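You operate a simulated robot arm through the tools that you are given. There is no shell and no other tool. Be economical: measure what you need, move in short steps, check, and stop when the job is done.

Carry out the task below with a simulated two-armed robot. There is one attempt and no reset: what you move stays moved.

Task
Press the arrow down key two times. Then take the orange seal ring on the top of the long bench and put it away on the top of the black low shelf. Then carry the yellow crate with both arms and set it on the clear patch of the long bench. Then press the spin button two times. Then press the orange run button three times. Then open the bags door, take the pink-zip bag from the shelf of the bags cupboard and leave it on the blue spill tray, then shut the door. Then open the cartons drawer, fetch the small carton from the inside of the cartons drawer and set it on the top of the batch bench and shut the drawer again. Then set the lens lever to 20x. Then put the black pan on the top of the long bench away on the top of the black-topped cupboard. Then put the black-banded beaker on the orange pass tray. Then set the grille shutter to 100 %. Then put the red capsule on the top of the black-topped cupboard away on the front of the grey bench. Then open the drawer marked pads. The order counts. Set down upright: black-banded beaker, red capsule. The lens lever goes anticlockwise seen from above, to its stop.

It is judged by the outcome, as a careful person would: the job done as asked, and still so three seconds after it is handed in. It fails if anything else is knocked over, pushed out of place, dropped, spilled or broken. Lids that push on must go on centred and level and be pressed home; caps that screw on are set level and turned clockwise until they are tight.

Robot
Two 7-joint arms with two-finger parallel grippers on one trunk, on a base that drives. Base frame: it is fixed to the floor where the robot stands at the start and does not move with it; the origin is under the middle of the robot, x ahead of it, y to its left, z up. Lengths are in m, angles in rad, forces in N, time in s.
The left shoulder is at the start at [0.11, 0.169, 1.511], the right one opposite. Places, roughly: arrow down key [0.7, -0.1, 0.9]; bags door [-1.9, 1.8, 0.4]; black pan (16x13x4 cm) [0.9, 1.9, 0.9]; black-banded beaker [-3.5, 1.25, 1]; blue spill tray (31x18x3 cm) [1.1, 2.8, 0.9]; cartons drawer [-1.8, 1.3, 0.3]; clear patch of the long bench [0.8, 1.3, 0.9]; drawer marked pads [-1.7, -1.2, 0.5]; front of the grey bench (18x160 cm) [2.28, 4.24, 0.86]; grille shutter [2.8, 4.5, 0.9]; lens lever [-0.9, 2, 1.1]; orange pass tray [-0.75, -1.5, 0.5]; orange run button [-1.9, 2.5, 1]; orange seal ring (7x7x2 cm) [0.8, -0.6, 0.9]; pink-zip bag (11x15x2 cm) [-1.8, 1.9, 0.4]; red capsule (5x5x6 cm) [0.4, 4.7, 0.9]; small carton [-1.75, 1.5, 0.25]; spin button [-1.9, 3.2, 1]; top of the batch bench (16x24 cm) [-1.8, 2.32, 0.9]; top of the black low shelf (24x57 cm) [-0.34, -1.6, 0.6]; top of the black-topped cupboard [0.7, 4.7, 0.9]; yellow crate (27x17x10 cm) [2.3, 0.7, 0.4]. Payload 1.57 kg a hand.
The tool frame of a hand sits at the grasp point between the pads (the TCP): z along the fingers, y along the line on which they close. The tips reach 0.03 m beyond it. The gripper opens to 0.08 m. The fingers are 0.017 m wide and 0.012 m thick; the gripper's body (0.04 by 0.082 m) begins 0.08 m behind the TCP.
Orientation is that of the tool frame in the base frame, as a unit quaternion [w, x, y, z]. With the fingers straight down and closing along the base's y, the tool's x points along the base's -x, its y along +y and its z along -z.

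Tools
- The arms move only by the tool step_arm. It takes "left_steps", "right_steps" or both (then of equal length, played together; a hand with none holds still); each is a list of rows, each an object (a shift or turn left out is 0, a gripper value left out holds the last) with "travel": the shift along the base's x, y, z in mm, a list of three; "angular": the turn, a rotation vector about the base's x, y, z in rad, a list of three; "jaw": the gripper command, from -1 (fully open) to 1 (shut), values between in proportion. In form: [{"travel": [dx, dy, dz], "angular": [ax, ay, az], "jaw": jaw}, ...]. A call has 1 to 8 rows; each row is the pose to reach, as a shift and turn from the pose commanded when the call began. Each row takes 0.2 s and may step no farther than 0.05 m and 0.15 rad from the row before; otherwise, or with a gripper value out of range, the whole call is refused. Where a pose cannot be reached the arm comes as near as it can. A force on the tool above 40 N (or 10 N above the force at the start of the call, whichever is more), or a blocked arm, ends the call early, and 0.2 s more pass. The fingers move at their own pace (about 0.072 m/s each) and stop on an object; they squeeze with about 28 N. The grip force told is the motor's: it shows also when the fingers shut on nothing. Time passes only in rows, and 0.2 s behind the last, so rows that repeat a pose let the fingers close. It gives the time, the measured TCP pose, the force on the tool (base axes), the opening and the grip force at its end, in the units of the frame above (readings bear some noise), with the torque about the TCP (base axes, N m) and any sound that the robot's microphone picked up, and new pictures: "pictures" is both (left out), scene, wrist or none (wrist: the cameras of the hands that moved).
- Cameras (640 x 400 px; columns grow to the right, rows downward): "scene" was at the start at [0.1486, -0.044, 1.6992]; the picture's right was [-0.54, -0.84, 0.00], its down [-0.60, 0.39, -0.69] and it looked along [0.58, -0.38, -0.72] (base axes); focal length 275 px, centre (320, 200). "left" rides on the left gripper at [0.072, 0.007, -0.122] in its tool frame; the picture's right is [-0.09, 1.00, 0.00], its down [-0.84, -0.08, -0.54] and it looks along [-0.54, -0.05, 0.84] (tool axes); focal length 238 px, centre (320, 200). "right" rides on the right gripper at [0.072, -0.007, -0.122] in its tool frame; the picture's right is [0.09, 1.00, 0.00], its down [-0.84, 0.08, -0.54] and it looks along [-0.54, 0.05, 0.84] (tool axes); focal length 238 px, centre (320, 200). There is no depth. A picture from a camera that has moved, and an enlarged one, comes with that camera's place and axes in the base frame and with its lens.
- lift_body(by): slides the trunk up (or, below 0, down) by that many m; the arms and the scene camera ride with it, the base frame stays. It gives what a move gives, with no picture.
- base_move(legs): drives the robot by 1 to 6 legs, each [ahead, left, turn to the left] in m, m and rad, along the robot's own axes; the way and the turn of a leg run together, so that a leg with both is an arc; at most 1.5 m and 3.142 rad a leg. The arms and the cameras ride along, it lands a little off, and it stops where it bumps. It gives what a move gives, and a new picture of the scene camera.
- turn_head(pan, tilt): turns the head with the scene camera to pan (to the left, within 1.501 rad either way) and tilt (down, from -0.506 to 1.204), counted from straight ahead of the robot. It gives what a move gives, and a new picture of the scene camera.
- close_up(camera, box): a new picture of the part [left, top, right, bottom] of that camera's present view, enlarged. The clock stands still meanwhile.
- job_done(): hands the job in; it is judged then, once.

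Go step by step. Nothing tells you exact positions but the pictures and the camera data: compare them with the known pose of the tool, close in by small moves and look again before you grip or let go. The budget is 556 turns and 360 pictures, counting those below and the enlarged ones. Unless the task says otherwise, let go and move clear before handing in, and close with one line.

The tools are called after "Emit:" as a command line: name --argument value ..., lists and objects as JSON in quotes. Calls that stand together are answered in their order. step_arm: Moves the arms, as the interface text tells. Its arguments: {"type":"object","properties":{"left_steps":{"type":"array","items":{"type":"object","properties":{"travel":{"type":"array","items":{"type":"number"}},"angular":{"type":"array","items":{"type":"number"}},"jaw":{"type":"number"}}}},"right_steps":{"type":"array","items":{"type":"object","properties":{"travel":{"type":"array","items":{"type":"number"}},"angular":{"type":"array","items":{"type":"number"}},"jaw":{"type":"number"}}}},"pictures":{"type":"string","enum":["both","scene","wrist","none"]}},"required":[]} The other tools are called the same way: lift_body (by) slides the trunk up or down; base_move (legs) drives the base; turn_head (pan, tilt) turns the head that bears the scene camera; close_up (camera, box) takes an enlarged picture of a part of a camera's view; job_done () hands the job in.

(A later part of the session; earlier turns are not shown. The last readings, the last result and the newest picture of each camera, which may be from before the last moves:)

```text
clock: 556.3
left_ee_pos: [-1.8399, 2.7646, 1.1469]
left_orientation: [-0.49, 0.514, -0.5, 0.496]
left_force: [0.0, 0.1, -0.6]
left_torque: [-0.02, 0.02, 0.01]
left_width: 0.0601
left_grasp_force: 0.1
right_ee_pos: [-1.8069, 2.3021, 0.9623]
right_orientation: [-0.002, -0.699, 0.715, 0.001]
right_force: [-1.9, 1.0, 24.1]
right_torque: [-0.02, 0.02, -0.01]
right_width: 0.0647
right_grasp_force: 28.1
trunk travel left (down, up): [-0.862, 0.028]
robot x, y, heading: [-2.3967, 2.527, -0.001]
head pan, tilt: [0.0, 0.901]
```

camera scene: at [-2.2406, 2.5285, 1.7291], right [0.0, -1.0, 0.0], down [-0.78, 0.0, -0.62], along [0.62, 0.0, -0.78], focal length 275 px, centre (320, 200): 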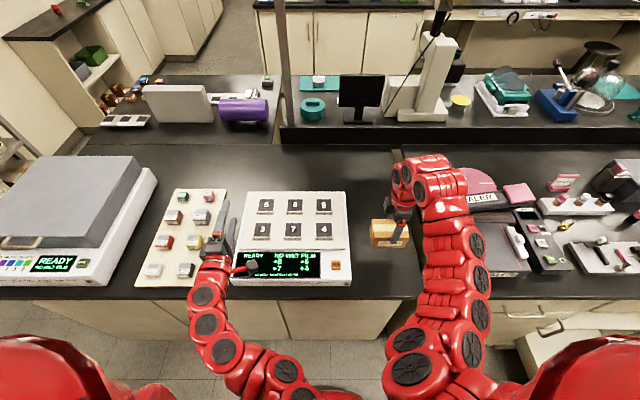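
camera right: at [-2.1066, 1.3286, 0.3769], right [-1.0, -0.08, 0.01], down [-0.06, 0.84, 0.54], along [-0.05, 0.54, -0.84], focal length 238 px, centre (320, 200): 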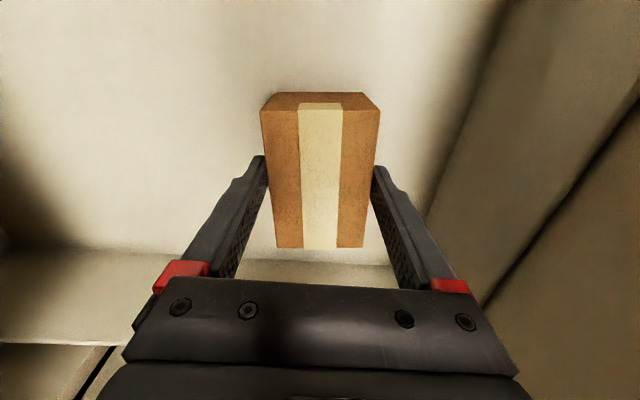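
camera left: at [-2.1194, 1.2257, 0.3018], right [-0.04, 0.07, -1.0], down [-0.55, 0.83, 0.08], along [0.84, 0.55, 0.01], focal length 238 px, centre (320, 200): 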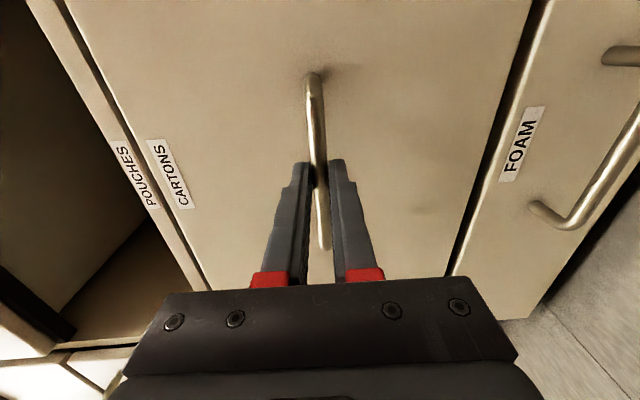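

The carton rests on the bench (24 N). I open and lift off.

Emit:
step_arm --right_steps '[{"travel": [0, 0, 3], "jaw": 0.3}, {"travel": [0, 0, 3], "jaw": -1}, {"travel": [0, 0, 3], "jaw": -1}, {"travel": [0, 0, 40], "jaw": -1}, {"travel": [0, 0, 80], "jaw": -1}, {"travel": [0, 0, 100], "jaw": -1}]' --pictures "wrist"

```text
clock: 557.7
left_ee_pos: [-1.8393, 2.7626, 1.146]
left_orientation: [-0.49, 0.514, -0.501, 0.494]
left_force: [0.1, -0.7, 0.0]
left_torque: [-0.01, -0.01, -0.02]
left_width: 0.0601
left_grasp_force: 0.0
right_ee_pos: [-1.8059, 2.3019, 1.0605]
right_orientation: [-0.002, -0.698, 0.716, 0.0]
right_force: [-0.3, -0.7, -0.2]
right_torque: [-0.02, -0.03, 0.01]
right_width: 0.0801
right_grasp_force: 0.0
trunk travel left (down, up): [-0.862, 0.028]
robot x, y, heading: [-2.3974, 2.5302, 0.002]
head pan, tilt: [0.0, 0.901]
camera right: at [-1.8022, 2.2304, 1.1825], right [-1.0, -0.07, 0.0], down [-0.06, 0.84, 0.54], along [-0.04, 0.54, -0.84], focal length 238 px, centre (320, 200)
```

right: 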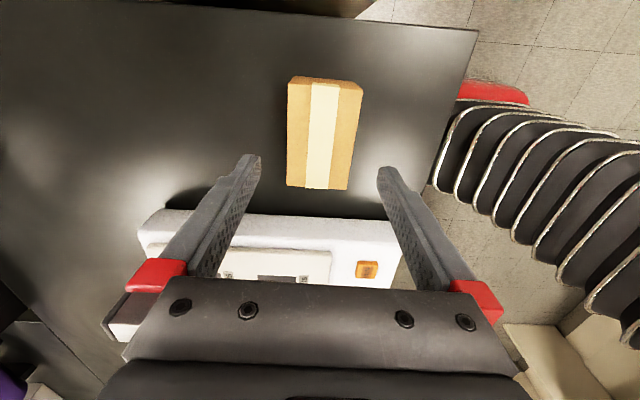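

The carton is set down. Now to shut the drawer: I drive back to it with the left hand leading.

Emit:
base_move --legs '[[-0.45, 0, 0], [0, -1.46, 0], [-0.1, 0, 0]]'

Emit:
lift_body --by -0.4

Emit:
step_arm --left_steps '[{"travel": [0, 0, -40], "jaw": 1}, {"travel": [0, 0, -80]}, {"travel": [0, 0, -120]}, {"travel": [0, 0, -150]}]' --pictures "none"

Emit:
turn_head --pan 0.2 --tilt 0.85

```text
clock: 568.0
left_ee_pos: [-2.3904, 1.3191, 1.145]
left_orientation: [-0.492, 0.515, -0.499, 0.493]
left_force: [0.0, 0.6, 0.4]
left_torque: [-0.01, -0.02, 0.03]
left_width: 0.0597
left_grasp_force: 0.2
right_ee_pos: [-2.3546, 0.8593, 1.0592]
right_orientation: [-0.002, -0.701, 0.713, 0.001]
right_force: [0.1, -0.7, -0.6]
right_torque: [0.01, -0.01, 0.0]
right_width: 0.08
right_grasp_force: 0.1
trunk travel left (down, up): [-0.862, 0.028]
robot x, y, heading: [-2.946, 1.0832, 0.003]
head pan, tilt: [0.0, 0.901]
camera scene: at [-2.7893, 1.0837, 1.7289], right [0.0, -1.0, 0.0], down [-0.78, 0.0, -0.62], along [0.62, 0.0, -0.78], focal length 275 px, centre (320, 200)
```

scene: 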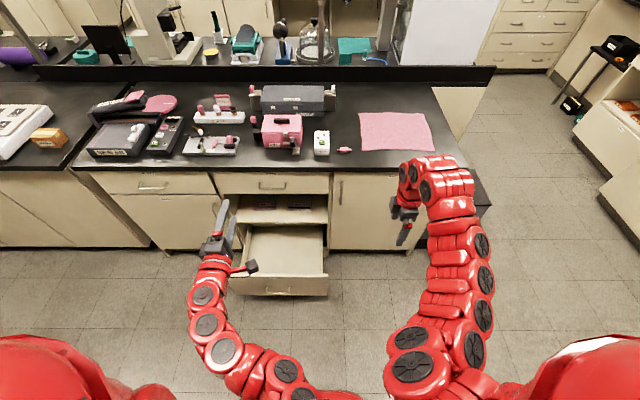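

```text
clock: 571.8
left_ee_pos: [-2.3912, 1.3211, 0.7468]
left_orientation: [-0.492, 0.516, -0.499, 0.493]
left_force: [-0.4, 0.3, -0.2]
left_torque: [0.02, -0.01, 0.03]
left_width: 0.06
left_grasp_force: 0.1
right_ee_pos: [-2.3541, 0.8601, 0.6597]
right_orientation: [-0.002, -0.701, 0.713, 0.002]
right_force: [0.2, 0.4, -0.1]
right_torque: [-0.04, -0.03, 0.0]
right_width: 0.0802
right_grasp_force: 0.0
trunk travel left (down, up): [-0.462, 0.428]
robot x, y, heading: [-2.9442, 1.0829, 0.008]
head pan, tilt: [0.0, 0.901]
```

```text
clock: 572.8
left_ee_pos: [-2.39, 1.3224, 0.5948]
left_orientation: [-0.492, 0.516, -0.498, 0.493]
left_force: [0.4, -0.1, -0.4]
left_torque: [0.02, 0.01, -0.02]
left_width: 0.0001
left_grasp_force: 21.4
right_ee_pos: [-2.3557, 0.8592, 0.659]
right_orientation: [-0.001, -0.701, 0.713, 0.0]
right_force: [-0.4, 0.1, -0.2]
right_torque: [0.01, -0.01, 0.05]
right_width: 0.0799
right_grasp_force: 0.1
trunk travel left (down, up): [-0.462, 0.428]
robot x, y, heading: [-2.946, 1.082, 0.003]
head pan, tilt: [0.0, 0.901]
```

```text
clock: 573.5
left_ee_pos: [-2.3898, 1.3226, 0.5964]
left_orientation: [-0.491, 0.515, -0.499, 0.494]
left_force: [0.5, 0.5, 0.1]
left_torque: [0.0, 0.01, -0.02]
left_width: 0.0
left_grasp_force: 21.4
right_ee_pos: [-2.3544, 0.8592, 0.6596]
right_orientation: [-0.003, -0.701, 0.713, 0.0]
right_force: [-1.1, 0.5, -0.4]
right_torque: [-0.03, 0.04, -0.02]
right_width: 0.0799
right_grasp_force: 0.1
trunk travel left (down, up): [-0.462, 0.428]
robot x, y, heading: [-2.9451, 1.0867, 0.001]
head pan, tilt: [0.201, 0.85]
camera scene: at [-2.7892, 1.0995, 1.3329], right [0.2, -0.98, 0.0], down [-0.74, -0.15, -0.66], along [0.65, 0.13, -0.75], focal length 275 px, centre (320, 200)
```

scene: 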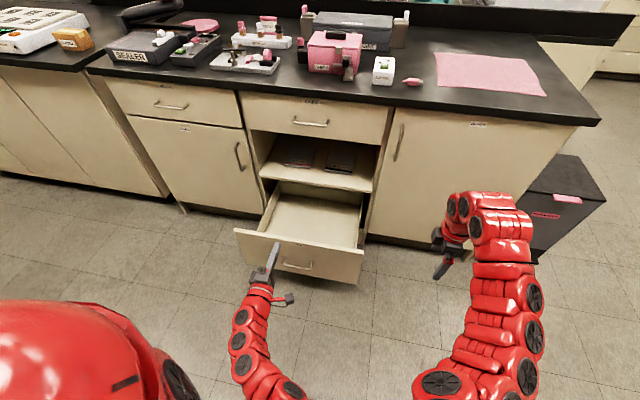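

Emit:
step_arm --left_steps '[{"travel": [0, -5, -40]}, {"travel": [0, -10, -80]}, {"travel": [0, -10, -120]}]' --pictures "none"

Emit:
lift_body --by -0.11

Emit:
base_move --legs '[[0.1, 0, 0]]'

```text
clock: 574.3
left_ee_pos: [-2.3893, 1.3109, 0.4762]
left_orientation: [-0.491, 0.515, -0.499, 0.494]
left_force: [-0.1, 0.7, 0.4]
left_torque: [-0.01, -0.03, 0.0]
left_width: 0.0
left_grasp_force: 21.3
right_ee_pos: [-2.3547, 0.8606, 0.6593]
right_orientation: [-0.002, -0.701, 0.713, 0.001]
right_force: [0.2, 0.1, 0.4]
right_torque: [-0.03, 0.02, 0.01]
right_width: 0.0801
right_grasp_force: 0.1
trunk travel left (down, up): [-0.462, 0.428]
robot x, y, heading: [-2.9462, 1.0811, 0.004]
head pan, tilt: [0.201, 0.85]
```

```text
clock: 575.8
left_ee_pos: [-2.3897, 1.3101, 0.3672]
left_orientation: [-0.491, 0.515, -0.5, 0.493]
left_force: [-0.9, -0.5, 0.1]
left_torque: [0.04, 0.02, 0.03]
left_width: 0.0
left_grasp_force: 21.3
right_ee_pos: [-2.3553, 0.8588, 0.5493]
right_orientation: [-0.001, -0.701, 0.713, 0.001]
right_force: [0.6, 0.1, 0.6]
right_torque: [-0.04, 0.01, 0.04]
right_width: 0.08
right_grasp_force: 0.0
trunk travel left (down, up): [-0.352, 0.538]
robot x, y, heading: [-2.946, 1.0813, 0.003]
head pan, tilt: [0.201, 0.85]
```

```text
clock: 576.9
left_ee_pos: [-2.2906, 1.3111, 0.3673]
left_orientation: [-0.491, 0.516, -0.5, 0.493]
left_force: [0.1, -0.3, 0.6]
left_torque: [0.01, -0.03, -0.03]
left_width: 0.0
left_grasp_force: 21.3
right_ee_pos: [-2.256, 0.8598, 0.5495]
right_orientation: [-0.003, -0.702, 0.712, 0.001]
right_force: [0.7, 1.5, -0.3]
right_torque: [-0.04, 0.0, 0.0]
right_width: 0.0801
right_grasp_force: 0.0
trunk travel left (down, up): [-0.352, 0.538]
robot x, y, heading: [-2.8443, 1.0812, 0.005]
head pan, tilt: [0.201, 0.85]
camera scene: at [-2.689, 1.1, 1.2227], right [0.2, -0.98, 0.0], down [-0.74, -0.15, -0.66], along [0.65, 0.13, -0.75], focal length 275 px, centre (320, 200)
```

scene: 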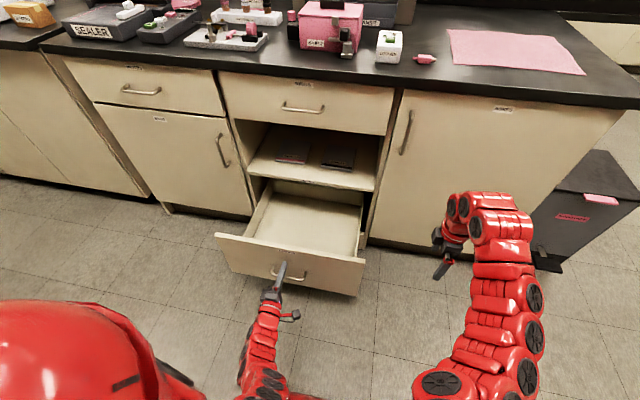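

Emit:
base_move --legs '[[0.19, 0, 0]]'

Emit:
step_arm --left_steps '[{"travel": [25, 0, 0]}, {"travel": [50, 0, 0]}, {"travel": [75, 0, 0]}, {"travel": [95, 0, 0]}, {"travel": [110, 0, 0]}, {"travel": [122, 0, 0]}]' --pictures "scene"

```text
clock: 578.5
left_ee_pos: [-2.0995, 1.312, 0.366]
left_orientation: [-0.492, 0.515, -0.499, 0.493]
left_force: [-0.2, 0.2, -0.6]
left_torque: [-0.02, 0.01, 0.01]
left_width: 0.0001
left_grasp_force: 21.9
right_ee_pos: [-2.066, 0.8615, 0.5494]
right_orientation: [-0.003, -0.701, 0.714, 0.001]
right_force: [0.7, 0.0, -0.1]
right_torque: [0.02, 0.02, 0.01]
right_width: 0.0799
right_grasp_force: 0.1
trunk travel left (down, up): [-0.352, 0.538]
robot x, y, heading: [-2.6606, 1.084, 0.005]
head pan, tilt: [0.201, 0.85]
camera scene: at [-2.4991, 1.1008, 1.2228], right [0.2, -0.98, 0.0], down [-0.74, -0.15, -0.66], along [0.65, 0.13, -0.75], focal length 275 px, centre (320, 200)
```

scene: 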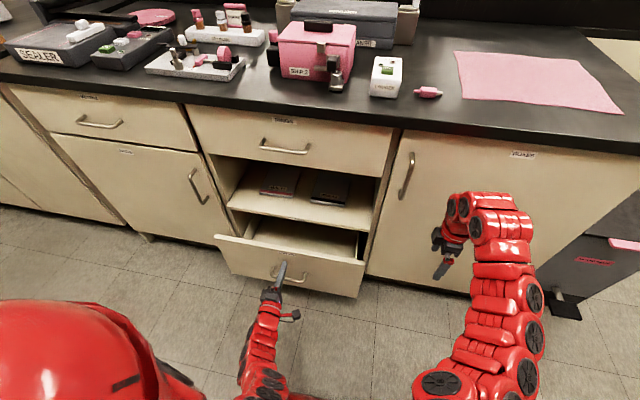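

```text
clock: 579.9
left_ee_pos: [-1.9907, 1.3142, 0.3757]
left_orientation: [-0.491, 0.516, -0.499, 0.494]
left_force: [0.0, 0.3, 0.6]
left_torque: [-0.03, 0.0, -0.02]
left_width: 0.0
left_grasp_force: 21.8
left hand out of reach, approached as far as the arm can: row 3, 4, 5, 6
right_ee_pos: [-2.0657, 0.8616, 0.5493]
right_orientation: [-0.002, -0.701, 0.713, 0.0]
right_force: [0.3, 0.5, 0.3]
right_torque: [-0.02, 0.0, -0.02]
right_width: 0.0797
right_grasp_force: 0.0
trunk travel left (down, up): [-0.352, 0.538]
robot x, y, heading: [-2.6551, 1.0837, 0.003]
head pan, tilt: [0.201, 0.85]
camera scene: at [-2.4998, 1.1009, 1.2229], right [0.2, -0.98, 0.0], down [-0.74, -0.15, -0.66], along [0.65, 0.13, -0.75], focal length 275 px, centre (320, 200)
```

scene: 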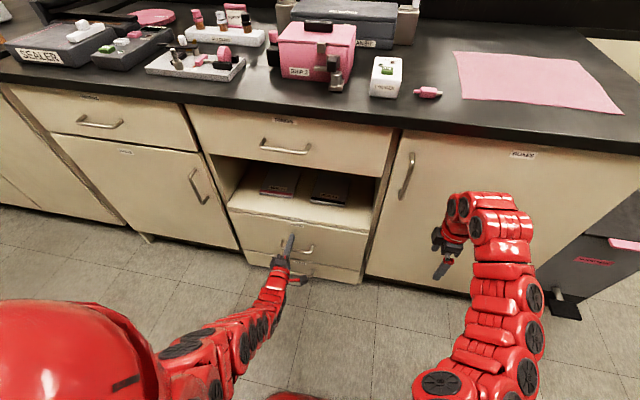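

Almost shut; a small drive forward to press it home.

Emit:
base_move --legs '[[0.025, 0, 0]]'

Emit:
close_up --camera "scene" --box '[180, 170, 400, 307]'

```text
clock: 580.7
left_ee_pos: [-1.975, 1.3142, 0.3756]
left_orientation: [-0.494, 0.514, -0.497, 0.495]
left_force: [-6.7, -1.4, 4.4]
left_torque: [-0.01, -0.21, -0.11]
left_width: 0.0001
left_grasp_force: 20.3
right_ee_pos: [-2.0474, 0.8622, 0.5497]
right_orientation: [-0.001, -0.702, 0.712, 0.0]
right_force: [0.1, 0.0, 0.0]
right_torque: [-0.01, 0.01, 0.02]
right_width: 0.0799
right_grasp_force: 0.0
trunk travel left (down, up): [-0.352, 0.538]
robot x, y, heading: [-2.6384, 1.0849, 0.005]
head pan, tilt: [0.201, 0.85]
stopped in leg 1: the force on the tool passed its limit at 137 N (the readings are from after the stop); the commanded pose is now the measured one
camera scene: at [-2.4818, 1.1009, 1.223], right [0.2, -0.98, 0.0], down [-0.73, -0.15, -0.66], along [0.65, 0.14, -0.75], focal length 275 px, centre (320, 200)
```

scene: 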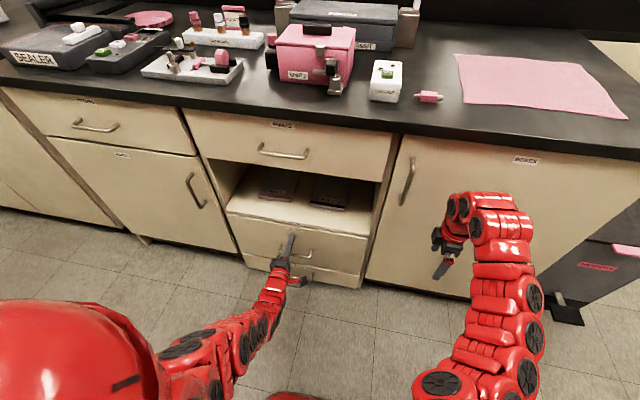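

```text
2.91 times, centred on (290, 238) of scene
camera zoom: at [-2.4818, 1.1009, 1.223], right [0.2, -0.98, 0.0], down [-0.73, -0.15, -0.66], along [0.65, 0.14, -0.75], focal length 799 px, centre (407, 88)
```

zoom: 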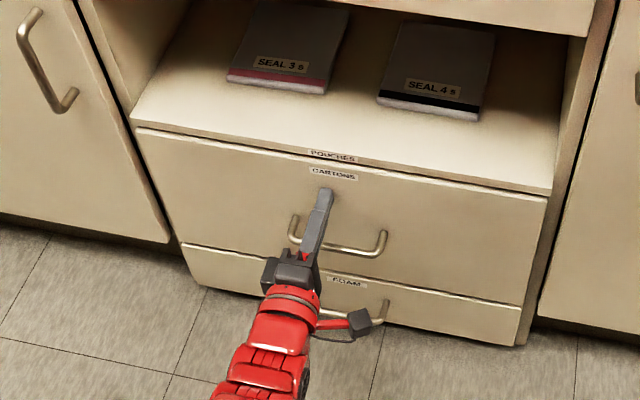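

The cartons drawer is shut. Next the lens lever on the other side of the island: I back off, raise the trunk and go around the south end.

Emit:
base_move --legs '[[-0.2, 0, 0]]'

Emit:
lift_body --by 0.4

Emit:
lift_body --by 0.13

Emit:
turn_head --pan -1.0 --tilt 0.5

```text
clock: 582.3
left_ee_pos: [-2.1746, 1.3145, 0.377]
left_orientation: [-0.492, 0.513, -0.498, 0.497]
left_force: [-0.4, 0.0, 0.5]
left_torque: [0.0, 0.03, -0.03]
left_width: 0.0
left_grasp_force: 21.5
right_ee_pos: [-2.247, 0.86, 0.5494]
right_orientation: [-0.001, -0.702, 0.712, 0.0]
right_force: [-0.4, -0.2, -0.3]
right_torque: [0.0, -0.03, -0.01]
right_width: 0.0799
right_grasp_force: 0.1
trunk travel left (down, up): [-0.352, 0.538]
robot x, y, heading: [-2.8385, 1.0825, 0.008]
head pan, tilt: [0.201, 0.85]
camera scene: at [-2.6811, 1.1, 1.223], right [0.2, -0.98, 0.0], down [-0.74, -0.15, -0.66], along [0.65, 0.13, -0.75], focal length 275 px, centre (320, 200)
```

scene: 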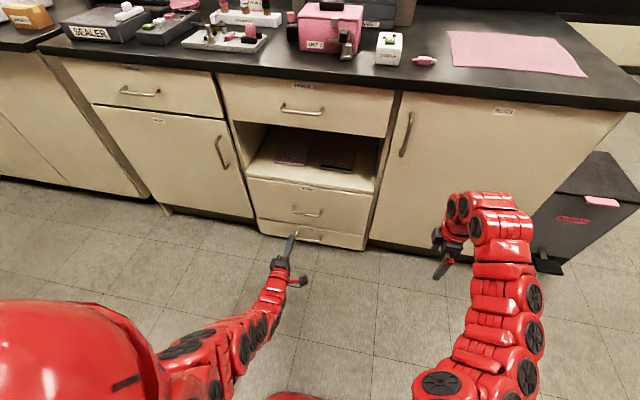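

```text
clock: 586.2
left_ee_pos: [-2.1744, 1.3139, 0.7759]
left_orientation: [-0.493, 0.514, -0.498, 0.496]
left_force: [0.1, 0.4, 0.1]
left_torque: [-0.02, 0.02, -0.01]
left_width: 0.0003
left_grasp_force: 21.8
right_ee_pos: [-2.2455, 0.8604, 0.949]
right_orientation: [-0.002, -0.702, 0.713, 0.0]
right_force: [0.5, 0.6, -0.2]
right_torque: [0.03, 0.0, -0.02]
right_width: 0.0799
right_grasp_force: 0.1
trunk travel left (down, up): [-0.752, 0.138]
robot x, y, heading: [-2.8375, 1.0854, 0.001]
head pan, tilt: [0.201, 0.85]
```

```text
clock: 587.8
left_ee_pos: [-2.1746, 1.314, 0.9062]
left_orientation: [-0.492, 0.514, -0.497, 0.496]
left_force: [-0.2, 1.0, -0.2]
left_torque: [0.0, -0.01, 0.01]
left_width: 0.0002
left_grasp_force: 21.1
right_ee_pos: [-2.2449, 0.8602, 1.0795]
right_orientation: [-0.002, -0.702, 0.712, 0.001]
right_force: [-0.7, -0.2, 1.0]
right_torque: [0.01, 0.02, 0.0]
right_width: 0.08
right_grasp_force: 0.1
trunk travel left (down, up): [-0.882, 0.008]
robot x, y, heading: [-2.8354, 1.0847, 0.006]
head pan, tilt: [0.201, 0.85]
```

```text
clock: 589.1
left_ee_pos: [-2.1749, 1.3146, 0.9053]
left_orientation: [-0.494, 0.514, -0.497, 0.495]
left_force: [0.0, 0.2, 0.1]
left_torque: [0.01, 0.0, -0.02]
left_width: 0.0
left_grasp_force: 21.2
right_ee_pos: [-2.2463, 0.861, 1.08]
right_orientation: [-0.002, -0.701, 0.713, 0.0]
right_force: [0.2, 0.0, -0.1]
right_torque: [-0.01, -0.04, 0.0]
right_width: 0.0798
right_grasp_force: 0.1
trunk travel left (down, up): [-0.882, 0.008]
robot x, y, heading: [-2.8385, 1.0838, 0.005]
head pan, tilt: [-1.0, 0.499]
camera scene: at [-2.7073, 1.0077, 1.7829], right [-0.84, -0.54, 0.0], down [-0.26, 0.4, -0.88], along [0.48, -0.74, -0.48], focal length 275 px, centre (320, 200)
```

scene: 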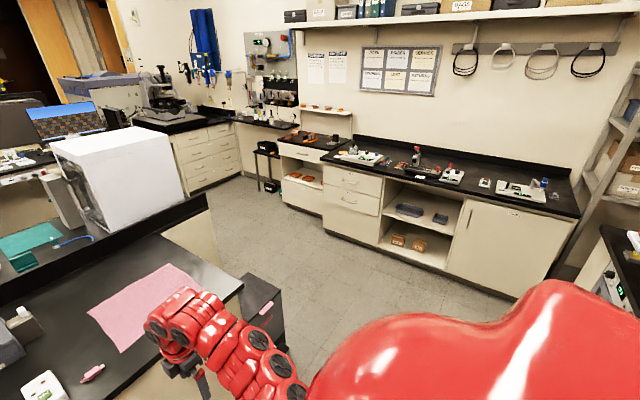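

Clear floor to the south. I sidestep right to y about -0.42 and drive forward to the main aisle.

Emit:
base_move --legs '[[0, -1.5, -0.005], [1.45, 0, 0], [1.4, 0, 0]]'

Emit:
turn_head --pan 1.2 --tilt 0.5

```text
clock: 608.7
left_ee_pos: [0.5021, -0.2213, 0.9045]
left_orientation: [-0.491, 0.51, -0.499, 0.499]
left_force: [-0.7, 2.2, -1.4]
left_torque: [-0.01, -0.01, 0.02]
left_width: 0.0001
left_grasp_force: 21.3
right_ee_pos: [0.4321, -0.674, 1.0795]
right_orientation: [0.0, -0.698, 0.717, 0.001]
right_force: [0.1, 0.4, -0.3]
right_torque: [-0.01, 0.01, 0.0]
right_width: 0.0798
right_grasp_force: 0.0
trunk travel left (down, up): [-0.882, 0.008]
robot x, y, heading: [-0.1574, -0.4436, -0.006]
head pan, tilt: [-1.0, 0.499]
stopped in leg 3: the force on the tool passed its limit at 197 N (the readings are from after the stop); the commanded pose is now the measured one
camera scene: at [-0.029, -0.5221, 1.7828], right [-0.85, -0.53, 0.0], down [-0.26, 0.4, -0.88], along [0.47, -0.74, -0.48], focal length 275 px, centre (320, 200)
```

scene: 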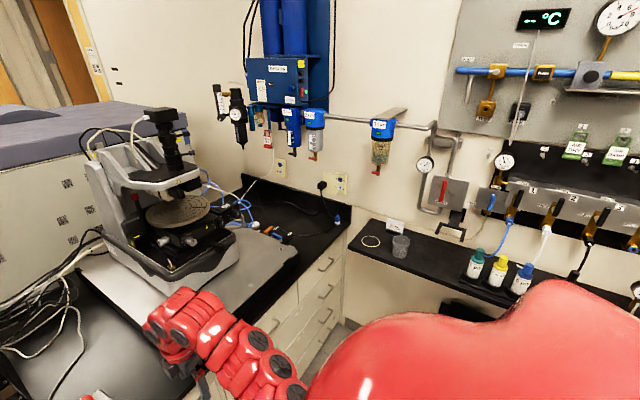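

```text
clock: 610.8
left_ee_pos: [0.5033, -0.2216, 0.9022]
left_orientation: [-0.49, 0.51, -0.5, 0.5]
left_force: [-6.8, 3.1, -2.3]
left_torque: [-0.03, 0.03, 0.01]
left_width: 0.0
left_grasp_force: 21.3
right_ee_pos: [0.4312, -0.6741, 1.0798]
right_orientation: [-0.001, -0.697, 0.717, -0.001]
right_force: [-0.4, -0.3, 0.7]
right_torque: [-0.01, 0.02, -0.03]
right_width: 0.08
right_grasp_force: 0.1
trunk travel left (down, up): [-0.882, 0.008]
robot x, y, heading: [-0.1583, -0.441, -0.008]
head pan, tilt: [1.201, 0.499]
camera scene: at [-0.044, -0.3597, 1.7829], right [0.93, -0.37, 0.0], down [-0.18, -0.45, -0.88], along [0.32, 0.82, -0.48], focal length 275 px, centre (320, 200)
```

scene: 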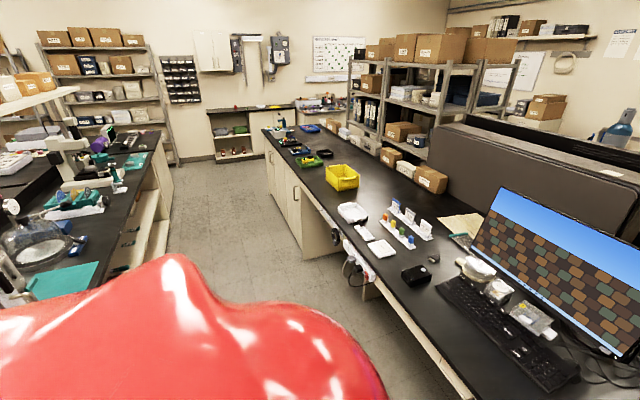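

The left fingertips touched the bench edge because that arm was extended. I back off at once and re-tuck both hands to the compact fingers-down pose.

Emit:
base_move --legs '[[-0.3, 0, 0.008]]'

Emit:
step_arm --left_steps '[{"travel": [-12, 8, 15], "angular": [0.086, 0.086, -0.086]}, {"travel": [-25, 16, 30], "angular": [0.172, 0.172, -0.172]}, {"travel": [-38, 24, 45], "angular": [0.258, 0.258, -0.258]}, {"travel": [-50, 32, 60], "angular": [0.344, 0.344, -0.344]}, {"travel": [-63, 40, 70], "angular": [0.43, 0.43, -0.43]}, {"travel": [-75, 48, 80], "angular": [0.516, 0.516, -0.516]}, {"travel": [-88, 56, 90], "angular": [0.602, 0.602, -0.602]}]' --right_steps '[{"travel": [-10, -8, 0], "angular": [0, 0, -0.14]}, {"travel": [-20, -16, 0], "angular": [0, 0, -0.28]}, {"travel": [-30, -24, 0], "angular": [0, 0, -0.42]}, {"travel": [-40, -32, 0], "angular": [0, 0, -0.56]}, {"travel": [-50, -40, 0], "angular": [0, 0, -0.7]}, {"travel": [-60, -48, 0], "angular": [0, 0, -0.84]}, {"travel": [-70, -56, 0], "angular": [0, 0, -0.98]}]' --pictures "none"

Emit:
step_arm --left_steps '[{"travel": [-12, 10, 0], "angular": [0.08, 0.08, -0.08], "jaw": -1}, {"travel": [-25, 20, 0], "angular": [0.16, 0.16, -0.16]}, {"travel": [-38, 30, 0], "angular": [0.24, 0.24, -0.24]}, {"travel": [-50, 40, 0], "angular": [0.32, 0.32, -0.32]}, {"travel": [-63, 50, 0], "angular": [0.4, 0.4, -0.4]}, {"travel": [-75, 60, 0], "angular": [0.48, 0.48, -0.48]}, {"travel": [-88, 70, 0], "angular": [0.55, 0.55, -0.55]}, {"travel": [-100, 80, 0], "angular": [0.61, 0.6, -0.61]}]' --right_steps '[{"travel": [-5, -5, 0], "angular": [0, 0, -0.12], "jaw": 1}, {"travel": [-10, -10, 0], "angular": [0, 0, -0.24]}, {"travel": [-15, -15, 0], "angular": [0, 0, -0.36]}, {"travel": [-20, -20, -10], "angular": [0, 0, -0.48]}, {"travel": [-25, -25, -20], "angular": [0, 0, -0.59]}, {"travel": [-25, -25, -20], "angular": [0, 0, -0.59]}, {"travel": [-25, -25, -20], "angular": [0, 0, -0.59]}, {"travel": [-25, -25, -20], "angular": [0, 0, -0.59]}]' --pictures "none"

Emit:
turn_head --pan 0.3 --tilt 0.6

```text
clock: 612.8
left_ee_pos: [0.2049, -0.2126, 0.9025]
left_orientation: [-0.493, 0.513, -0.497, 0.496]
left_force: [-1.0, -0.2, -0.3]
left_torque: [-0.02, 0.03, -0.01]
left_width: 0.0001
left_grasp_force: 21.1
right_ee_pos: [0.139, -0.6673, 1.0779]
right_orientation: [-0.001, -0.701, 0.713, 0.002]
right_force: [0.1, -1.0, -0.1]
right_torque: [0.02, -0.01, 0.0]
right_width: 0.0803
right_grasp_force: 0.1
trunk travel left (down, up): [-0.882, 0.008]
robot x, y, heading: [-0.4562, -0.4445, 0.006]
head pan, tilt: [1.201, 0.499]
camera scene: at [-0.3384, -0.3586, 1.7828], right [0.93, -0.36, 0.0], down [-0.17, -0.45, -0.88], along [0.31, 0.82, -0.48], focal length 275 px, centre (320, 200)
```

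scene: 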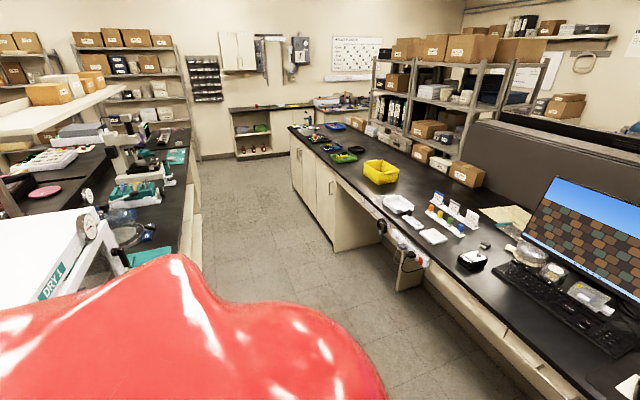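

```text
clock: 614.4
left_ee_pos: [0.1461, -0.1411, 0.9554]
left_orientation: [0.303, -0.318, 0.848, -0.297]
left_force: [0.5, 0.0, -0.2]
left_torque: [0.01, 0.01, 0.01]
left_width: 0.0002
left_grasp_force: 21.7
left hand out of reach, approached as far as the arm can: row 5, 6, 7
right_ee_pos: [0.0694, -0.6858, 1.0674]
right_orientation: [0.0, -0.283, 0.959, 0.001]
right_force: [-1.0, 0.4, 0.3]
right_torque: [-0.01, -0.01, -0.01]
right_width: 0.08
right_grasp_force: 0.1
right hand out of reach, approached as far as the arm can: row 2, 3, 4, 5, 6, 7
trunk travel left (down, up): [-0.882, 0.008]
robot x, y, heading: [-0.4509, -0.4426, 0.004]
head pan, tilt: [1.201, 0.499]
```

```text
clock: 616.2
left_ee_pos: [0.065, -0.0691, 0.9611]
left_orientation: [0.039, -0.041, 0.998, -0.022]
left_force: [0.1, 0.0, 0.2]
left_torque: [0.0, -0.02, -0.02]
left_width: 0.0801
left_grasp_force: 0.1
left hand out of reach, approached as far as the arm can: row 1, 2, 3, 4, 5, 6, 7, 8
right_ee_pos: [0.0445, -0.7118, 1.0479]
right_orientation: [0.001, 0.008, 1.0, 0.002]
right_force: [0.5, -0.4, 0.8]
right_torque: [0.01, 0.01, -0.01]
right_width: 0.0002
right_grasp_force: 21.5
trunk travel left (down, up): [-0.882, 0.008]
robot x, y, heading: [-0.4501, -0.4443, 0.004]
head pan, tilt: [1.201, 0.499]
```

```text
clock: 617.4
left_ee_pos: [0.0671, -0.0699, 0.9617]
left_orientation: [0.038, -0.04, 0.998, -0.023]
left_force: [-0.1, 0.5, 0.2]
left_torque: [-0.01, 0.01, 0.02]
left_width: 0.0799
left_grasp_force: 0.0
right_ee_pos: [0.0463, -0.7117, 1.0478]
right_orientation: [0.0, 0.008, 1.0, 0.002]
right_force: [0.2, 0.1, 0.1]
right_torque: [0.0, 0.02, -0.02]
right_width: 0.0
right_grasp_force: 21.3
trunk travel left (down, up): [-0.882, 0.008]
robot x, y, heading: [-0.4531, -0.4428, 0.008]
head pan, tilt: [0.3, 0.6]
camera scene: at [-0.2879, -0.4169, 1.7738], right [0.3, -0.95, 0.0], down [-0.54, -0.17, -0.83], along [0.79, 0.25, -0.57], focal length 275 px, centre (320, 200)
```

scene: 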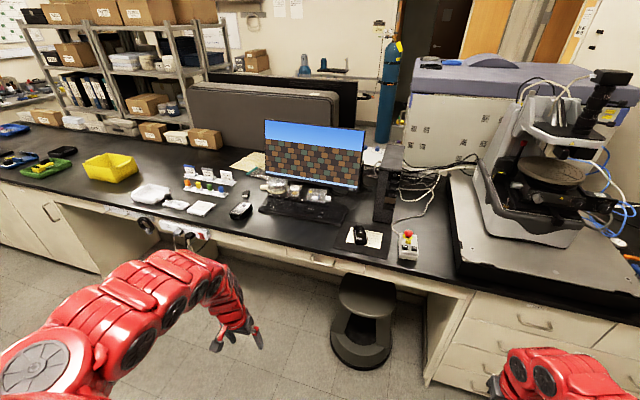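

All bench items are in place. I drive up the main aisle and turn left to face the microscope.

Emit:
base_move --legs '[[0.45, 0, -0.008], [0, 0, 1.571], [1.4, 0, 0], [0.9, 0, 0]]'

Emit:
base_move --legs '[[0, -0.08, 0], [0, 0, 1.571]]'

Emit:
turn_head --pan 0.0 --tilt 0.7

```text
clock: 634.8
left_ee_pos: [-0.4083, 2.3634, 0.96]
left_orientation: [-0.044, 0.736, -0.675, -0.011]
left_force: [-0.1, 0.2, 0.7]
left_torque: [0.03, 0.01, -0.04]
left_width: 0.0801
left_grasp_force: 0.0
right_ee_pos: [0.2346, 2.3475, 1.0468]
right_orientation: [-0.001, -0.704, 0.71, 0.001]
right_force: [-0.3, -0.1, 0.1]
right_torque: [-0.01, -0.02, -0.01]
right_width: 0.0
right_grasp_force: 20.9
trunk travel left (down, up): [-0.882, 0.008]
robot x, y, heading: [-0.0328, 1.8474, 1.58]
head pan, tilt: [0.3, 0.6]
camera scene: at [-0.0579, 2.0111, 1.7739], right [0.95, 0.31, 0.0], down [0.17, -0.54, -0.83], along [-0.25, 0.79, -0.56], focal length 275 px, centre (320, 200)
```

scene: 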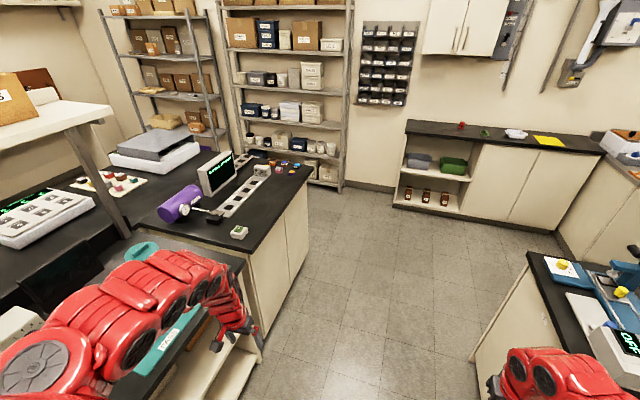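

```text
clock: 639.7
left_ee_pos: [-0.4679, 1.4715, 0.9607]
left_orientation: [-0.022, 0.998, 0.043, -0.038]
left_force: [-0.4, 0.2, -0.3]
left_torque: [-0.01, -0.02, 0.01]
left_width: 0.08
left_grasp_force: 0.1
right_ee_pos: [-0.4501, 2.1152, 1.0463]
right_orientation: [0.002, 1.0, -0.005, 0.001]
right_force: [-0.2, 0.2, -0.7]
right_torque: [-0.03, -0.02, 0.0]
right_width: 0.0
right_grasp_force: 21.5
trunk travel left (down, up): [-0.882, 0.008]
robot x, y, heading: [0.0484, 1.8477, -3.129]
head pan, tilt: [0.3, 0.6]
camera scene: at [-0.114, 1.8206, 1.7738], right [-0.3, 0.95, 0.0], down [0.54, 0.17, -0.82], along [-0.79, -0.25, -0.57], focal length 275 px, centre (320, 200)
```

scene: 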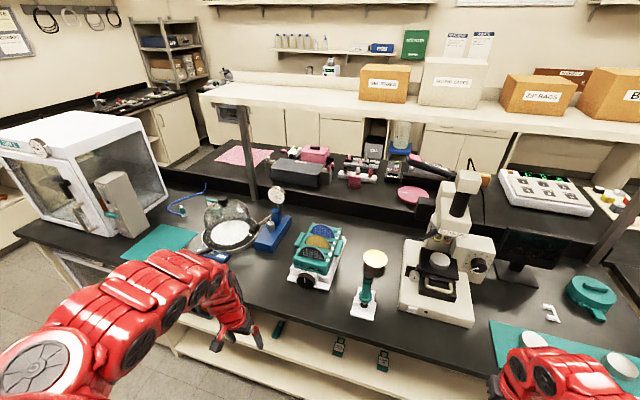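

```text
clock: 640.5
left_ee_pos: [-0.4681, 1.4711, 0.9605]
left_orientation: [-0.023, 0.998, 0.043, -0.039]
left_force: [0.0, 1.0, 0.5]
left_torque: [-0.01, 0.0, -0.01]
left_width: 0.0798
left_grasp_force: 0.1
right_ee_pos: [-0.4496, 2.1136, 1.0471]
right_orientation: [0.001, 1.0, -0.005, 0.0]
right_force: [0.5, -0.1, 0.8]
right_torque: [-0.02, -0.01, 0.04]
right_width: 0.0
right_grasp_force: 21.6
trunk travel left (down, up): [-0.882, 0.008]
robot x, y, heading: [0.051, 1.8495, -3.135]
head pan, tilt: [0.0, 0.7]
camera scene: at [-0.1148, 1.8464, 1.7652], right [-0.01, 1.0, 0.0], down [0.64, 0.01, -0.77], along [-0.76, -0.01, -0.64], focal length 275 px, centre (320, 200)
```

scene: 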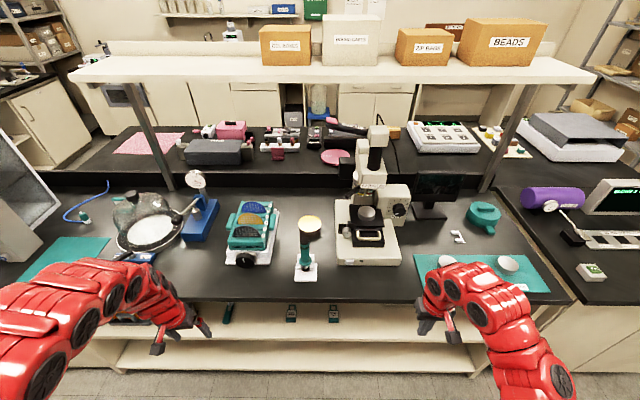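

Emit:
close_up --camera "scene" --box '[310, 120, 430, 270]'

Emit:
close_up --camera "scene" --box '[330, 165, 420, 225]'

```text
2.67 times, centred on (370, 195) of scene
camera zoom: at [-0.1148, 1.8464, 1.7652], right [-0.01, 1.0, 0.0], down [0.64, 0.01, -0.77], along [-0.76, -0.01, -0.64], focal length 733 px, centre (187, 213)
```

zoom: 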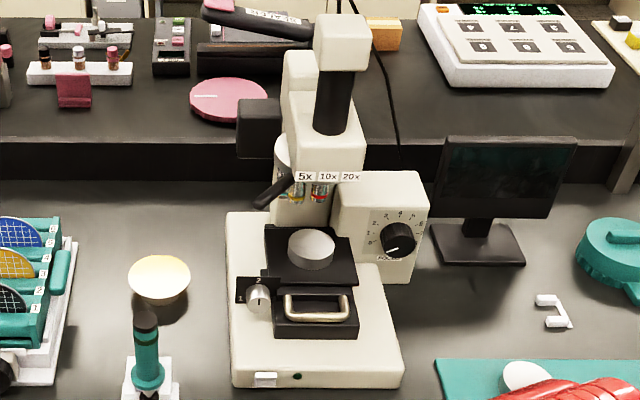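

```text
6.67 times, centred on (375, 195) of scene
camera zoom: at [-0.1148, 1.8464, 1.7652], right [-0.01, 1.0, 0.0], down [0.64, 0.01, -0.77], along [-0.76, -0.01, -0.64], focal length 1831 px, centre (-47, 233)
```

zoom: 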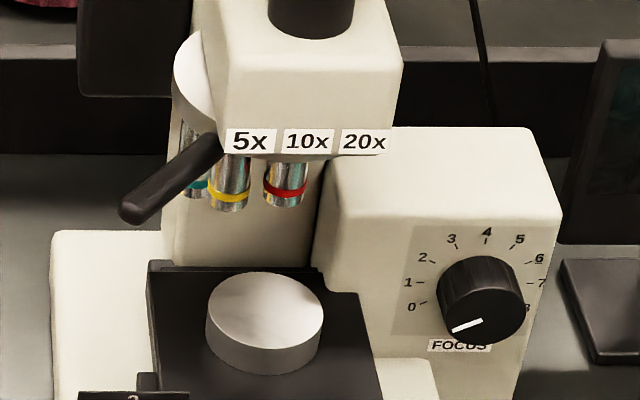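

The lens lever points to 5x (left-front); its tip is at about [-0.93, 1.94, 1.1]. It must swing to the right. I tuck the left hand closer, then move the base left and forward.

Emit:
step_arm --left_steps '[{"travel": [30, -10, 5]}, {"travel": [60, -20, 10]}, {"travel": [90, -30, 15]}, {"travel": [120, -40, 20]}, {"travel": [150, -45, 25]}]' --right_steps '[{"travel": [0, 0, 15]}, {"travel": [0, 0, 30]}, {"travel": [0, 0, 45]}, {"travel": [0, 0, 60]}, {"travel": [0, 0, 70]}]' --pictures "none"

Emit:
base_move --legs '[[0, 0.21, -0.006], [0.25, 0, 0]]'

Emit:
close_up --camera "scene" --box '[380, 110, 560, 260]'

```text
clock: 641.7
left_ee_pos: [-0.3881, 1.352, 0.9886]
left_orientation: [-0.025, 0.998, 0.042, -0.037]
left_force: [-0.6, 0.2, 0.9]
left_torque: [0.0, -0.03, -0.01]
left_width: 0.0801
left_grasp_force: 0.2
left hand out of reach, approached as far as the arm can: row 1, 2, 3, 4, 5
right_ee_pos: [-0.4504, 2.1145, 1.0684]
right_orientation: [0.002, 1.0, -0.005, -0.001]
right_force: [0.3, -0.9, 0.2]
right_torque: [0.02, 0.01, 0.01]
right_width: 0.0
right_grasp_force: 21.3
right hand out of reach, approached as far as the arm can: row 2, 3, 4, 5
trunk travel left (down, up): [-0.882, 0.008]
robot x, y, heading: [0.0536, 1.8487, -3.133]
head pan, tilt: [0.0, 0.7]
```

```text
clock: 644.8
left_ee_pos: [-0.6425, 1.1451, 0.9874]
left_orientation: [-0.025, 0.998, 0.037, -0.036]
left_force: [0.6, -0.1, 0.4]
left_torque: [0.01, 0.01, -0.01]
left_width: 0.0802
left_grasp_force: 0.0
right_ee_pos: [-0.6962, 1.9081, 1.069]
right_orientation: [0.002, 1.0, -0.01, -0.001]
right_force: [0.6, -0.2, 0.1]
right_torque: [-0.04, 0.01, -0.06]
right_width: 0.0
right_grasp_force: 21.0
trunk travel left (down, up): [-0.882, 0.008]
robot x, y, heading: [-0.1989, 1.6388, 3.144]
head pan, tilt: [0.0, 0.7]
camera scene: at [-0.3629, 1.6372, 1.7653], right [0.0, 1.0, 0.0], down [0.64, 0.0, -0.77], along [-0.77, 0.0, -0.64], focal length 275 px, centre (320, 200)
```

scene: 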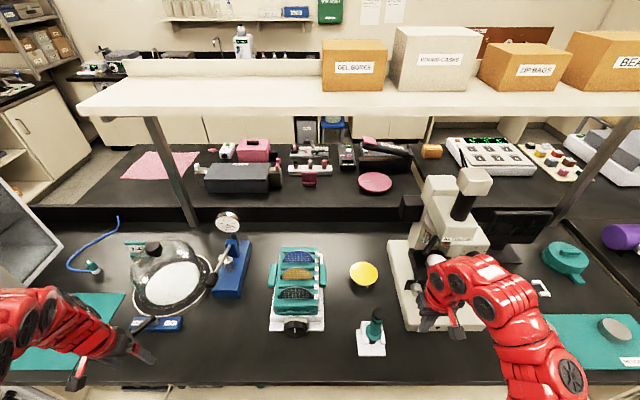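

```text
2.67 times, centred on (470, 185) of scene
camera zoom: at [-0.3629, 1.6372, 1.7653], right [0.0, 1.0, 0.0], down [0.64, 0.0, -0.77], along [-0.77, 0.0, -0.64], focal length 733 px, centre (-80, 240)
```

zoom: 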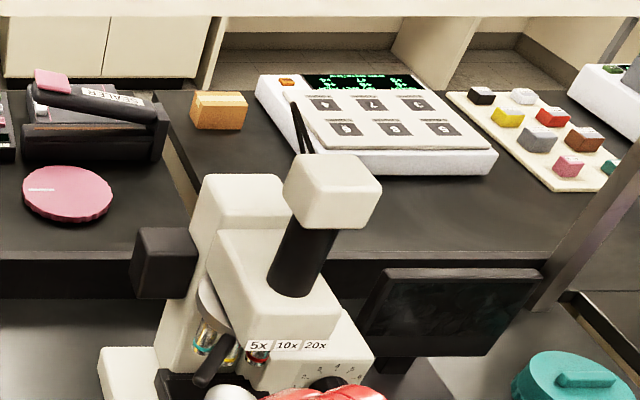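

Triangulated: lever at z 1.159, tip [-0.857, 1.930], pivot about [-0.95, 2.024]. I bring the closed right fingertips to its left side near the tip.

Emit:
step_arm --right_steps '[{"travel": [-35, -12, 22]}, {"travel": [-70, -24, 44]}, {"travel": [-105, -30, 66]}, {"travel": [-140, -32, 88]}, {"travel": [-166, -32, 103]}, {"travel": [-166, -32, 103]}]' --pictures "both"

Emit:
close_up --camera "scene" --box '[360, 130, 520, 270]'

```text
clock: 646.2
left_ee_pos: [-0.6439, 1.1445, 0.988]
left_orientation: [-0.024, 0.998, 0.038, -0.037]
left_force: [0.4, 0.7, 0.5]
left_torque: [0.0, 0.0, 0.0]
left_width: 0.08
left_grasp_force: 0.0
right_ee_pos: [-0.861, 1.8748, 1.1722]
right_orientation: [0.001, 1.0, -0.01, -0.001]
right_force: [-0.4, 0.4, -0.9]
right_torque: [0.05, -0.01, -0.01]
right_width: 0.0
right_grasp_force: 21.4
right hand out of reach, approached as far as the arm can: row 1, 2, 3, 4
trunk travel left (down, up): [-0.882, 0.008]
robot x, y, heading: [-0.2026, 1.6356, 3.142]
head pan, tilt: [0.0, 0.7]
camera scene: at [-0.3649, 1.6368, 1.7651], right [0.0, 1.0, 0.0], down [0.64, 0.0, -0.76], along [-0.76, 0.0, -0.64], focal length 275 px, centre (320, 200)
camera right: at [-0.7914, 1.8817, 1.294], right [0.07, -1.0, 0.0], down [-0.84, -0.06, 0.54], along [-0.54, -0.04, -0.84], focal length 238 px, centre (320, 200)
```

scene: 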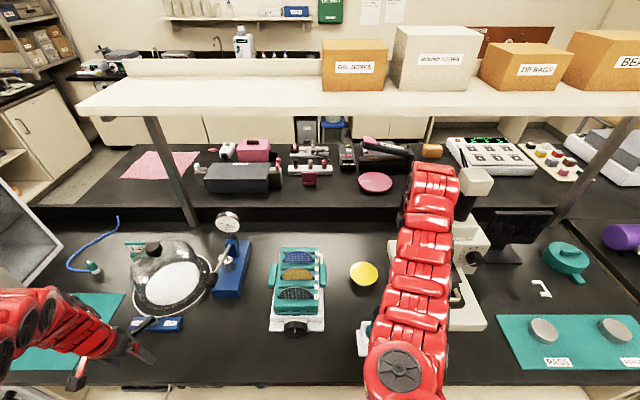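
right: 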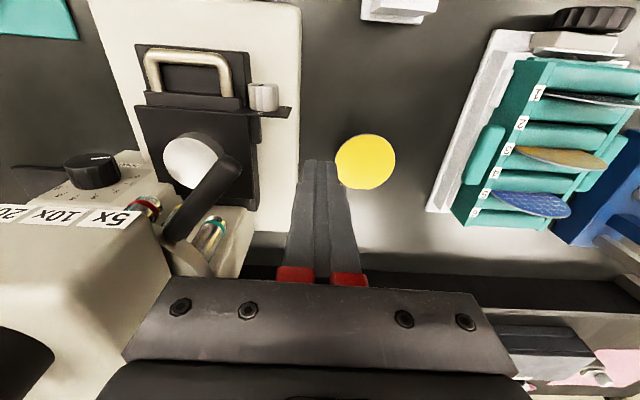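

```text
2.86 times, centred on (440, 200) of scene
camera zoom: at [-0.3649, 1.6368, 1.7651], right [0.0, 1.0, 0.0], down [0.64, 0.0, -0.76], along [-0.76, 0.0, -0.64], focal length 785 px, centre (-23, 200)
```

zoom: 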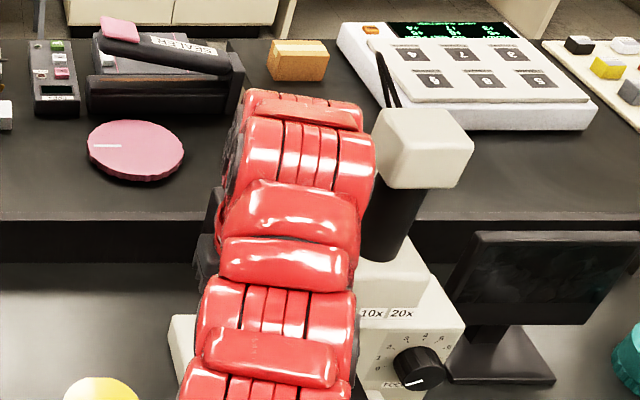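

The wrist view confirms the lever tip at [-0.857, 1.934]. I sweep the finger to the right (+y), swinging the lever anticlockwise.

Emit:
step_arm --right_steps '[{"travel": [0, 20, 0]}, {"travel": [0, 38, 0]}, {"travel": [2, 56, 0]}, {"travel": [5, 74, 0]}, {"travel": [8, 92, 0]}, {"travel": [10, 110, 0]}, {"travel": [11, 128, 0]}]' --pictures "wrist"

```text
clock: 647.8
left_ee_pos: [-0.6437, 1.1463, 0.9883]
left_orientation: [-0.025, 0.998, 0.037, -0.037]
left_force: [-0.1, 0.7, -0.3]
left_torque: [0.01, 0.0, -0.02]
left_width: 0.0801
left_grasp_force: 0.0
right_ee_pos: [-0.8508, 2.0044, 1.1713]
right_orientation: [0.002, 1.0, -0.01, -0.002]
right_force: [-0.8, 0.8, -0.6]
right_torque: [-0.04, 0.03, -0.04]
right_width: 0.0003
right_grasp_force: 21.2
trunk travel left (down, up): [-0.882, 0.008]
robot x, y, heading: [-0.1982, 1.6405, 3.142]
head pan, tilt: [0.0, 0.7]
camera right: at [-0.7811, 2.0107, 1.2938], right [0.07, -1.0, 0.0], down [-0.84, -0.06, 0.54], along [-0.54, -0.04, -0.84], focal length 238 px, centre (320, 200)
```

right: 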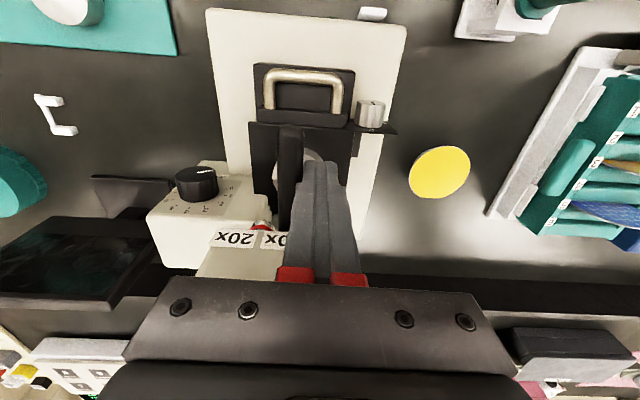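

The lever is now about at the middle (10x). I continue to its stop.

Emit:
step_arm --right_steps '[{"travel": [0, 18, 0]}, {"travel": [0, 36, 0]}, {"travel": [-1, 54, 0]}, {"travel": [-2, 70, 0]}, {"travel": [-3, 84, 0]}, {"travel": [-4, 95, 0]}, {"travel": [-5, 104, 0]}]' --pictures "wrist"

```text
clock: 649.4
left_ee_pos: [-0.6413, 1.1415, 0.9864]
left_orientation: [-0.026, 0.998, 0.038, -0.037]
left_force: [0.2, 0.1, 0.9]
left_torque: [-0.01, 0.0, -0.02]
left_width: 0.0798
left_grasp_force: 0.1
right_ee_pos: [-0.8551, 2.0934, 1.1721]
right_orientation: [0.002, 1.0, -0.008, -0.001]
right_force: [8.0, -24.3, -7.7]
right_torque: [-0.32, -0.15, 0.09]
right_width: 0.0001
right_grasp_force: 20.9
right hand out of reach, approached as far as the arm can: row 7
trunk travel left (down, up): [-0.882, 0.008]
robot x, y, heading: [-0.1981, 1.6365, 3.142]
head pan, tilt: [0.0, 0.7]
camera right: at [-0.7844, 2.0999, 1.2948], right [0.07, -1.0, 0.01], down [-0.84, -0.06, 0.54], along [-0.54, -0.04, -0.84], focal length 238 px, centre (320, 200)
```

right: 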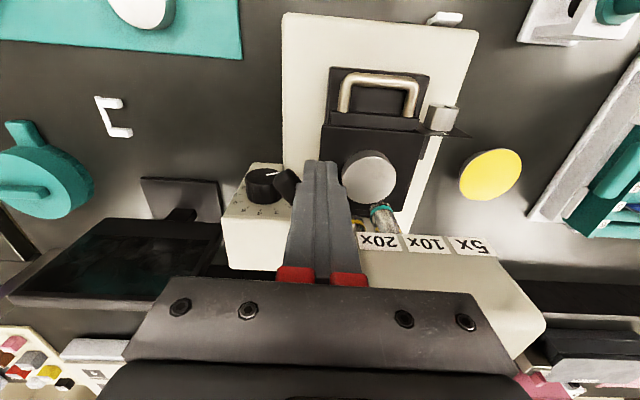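

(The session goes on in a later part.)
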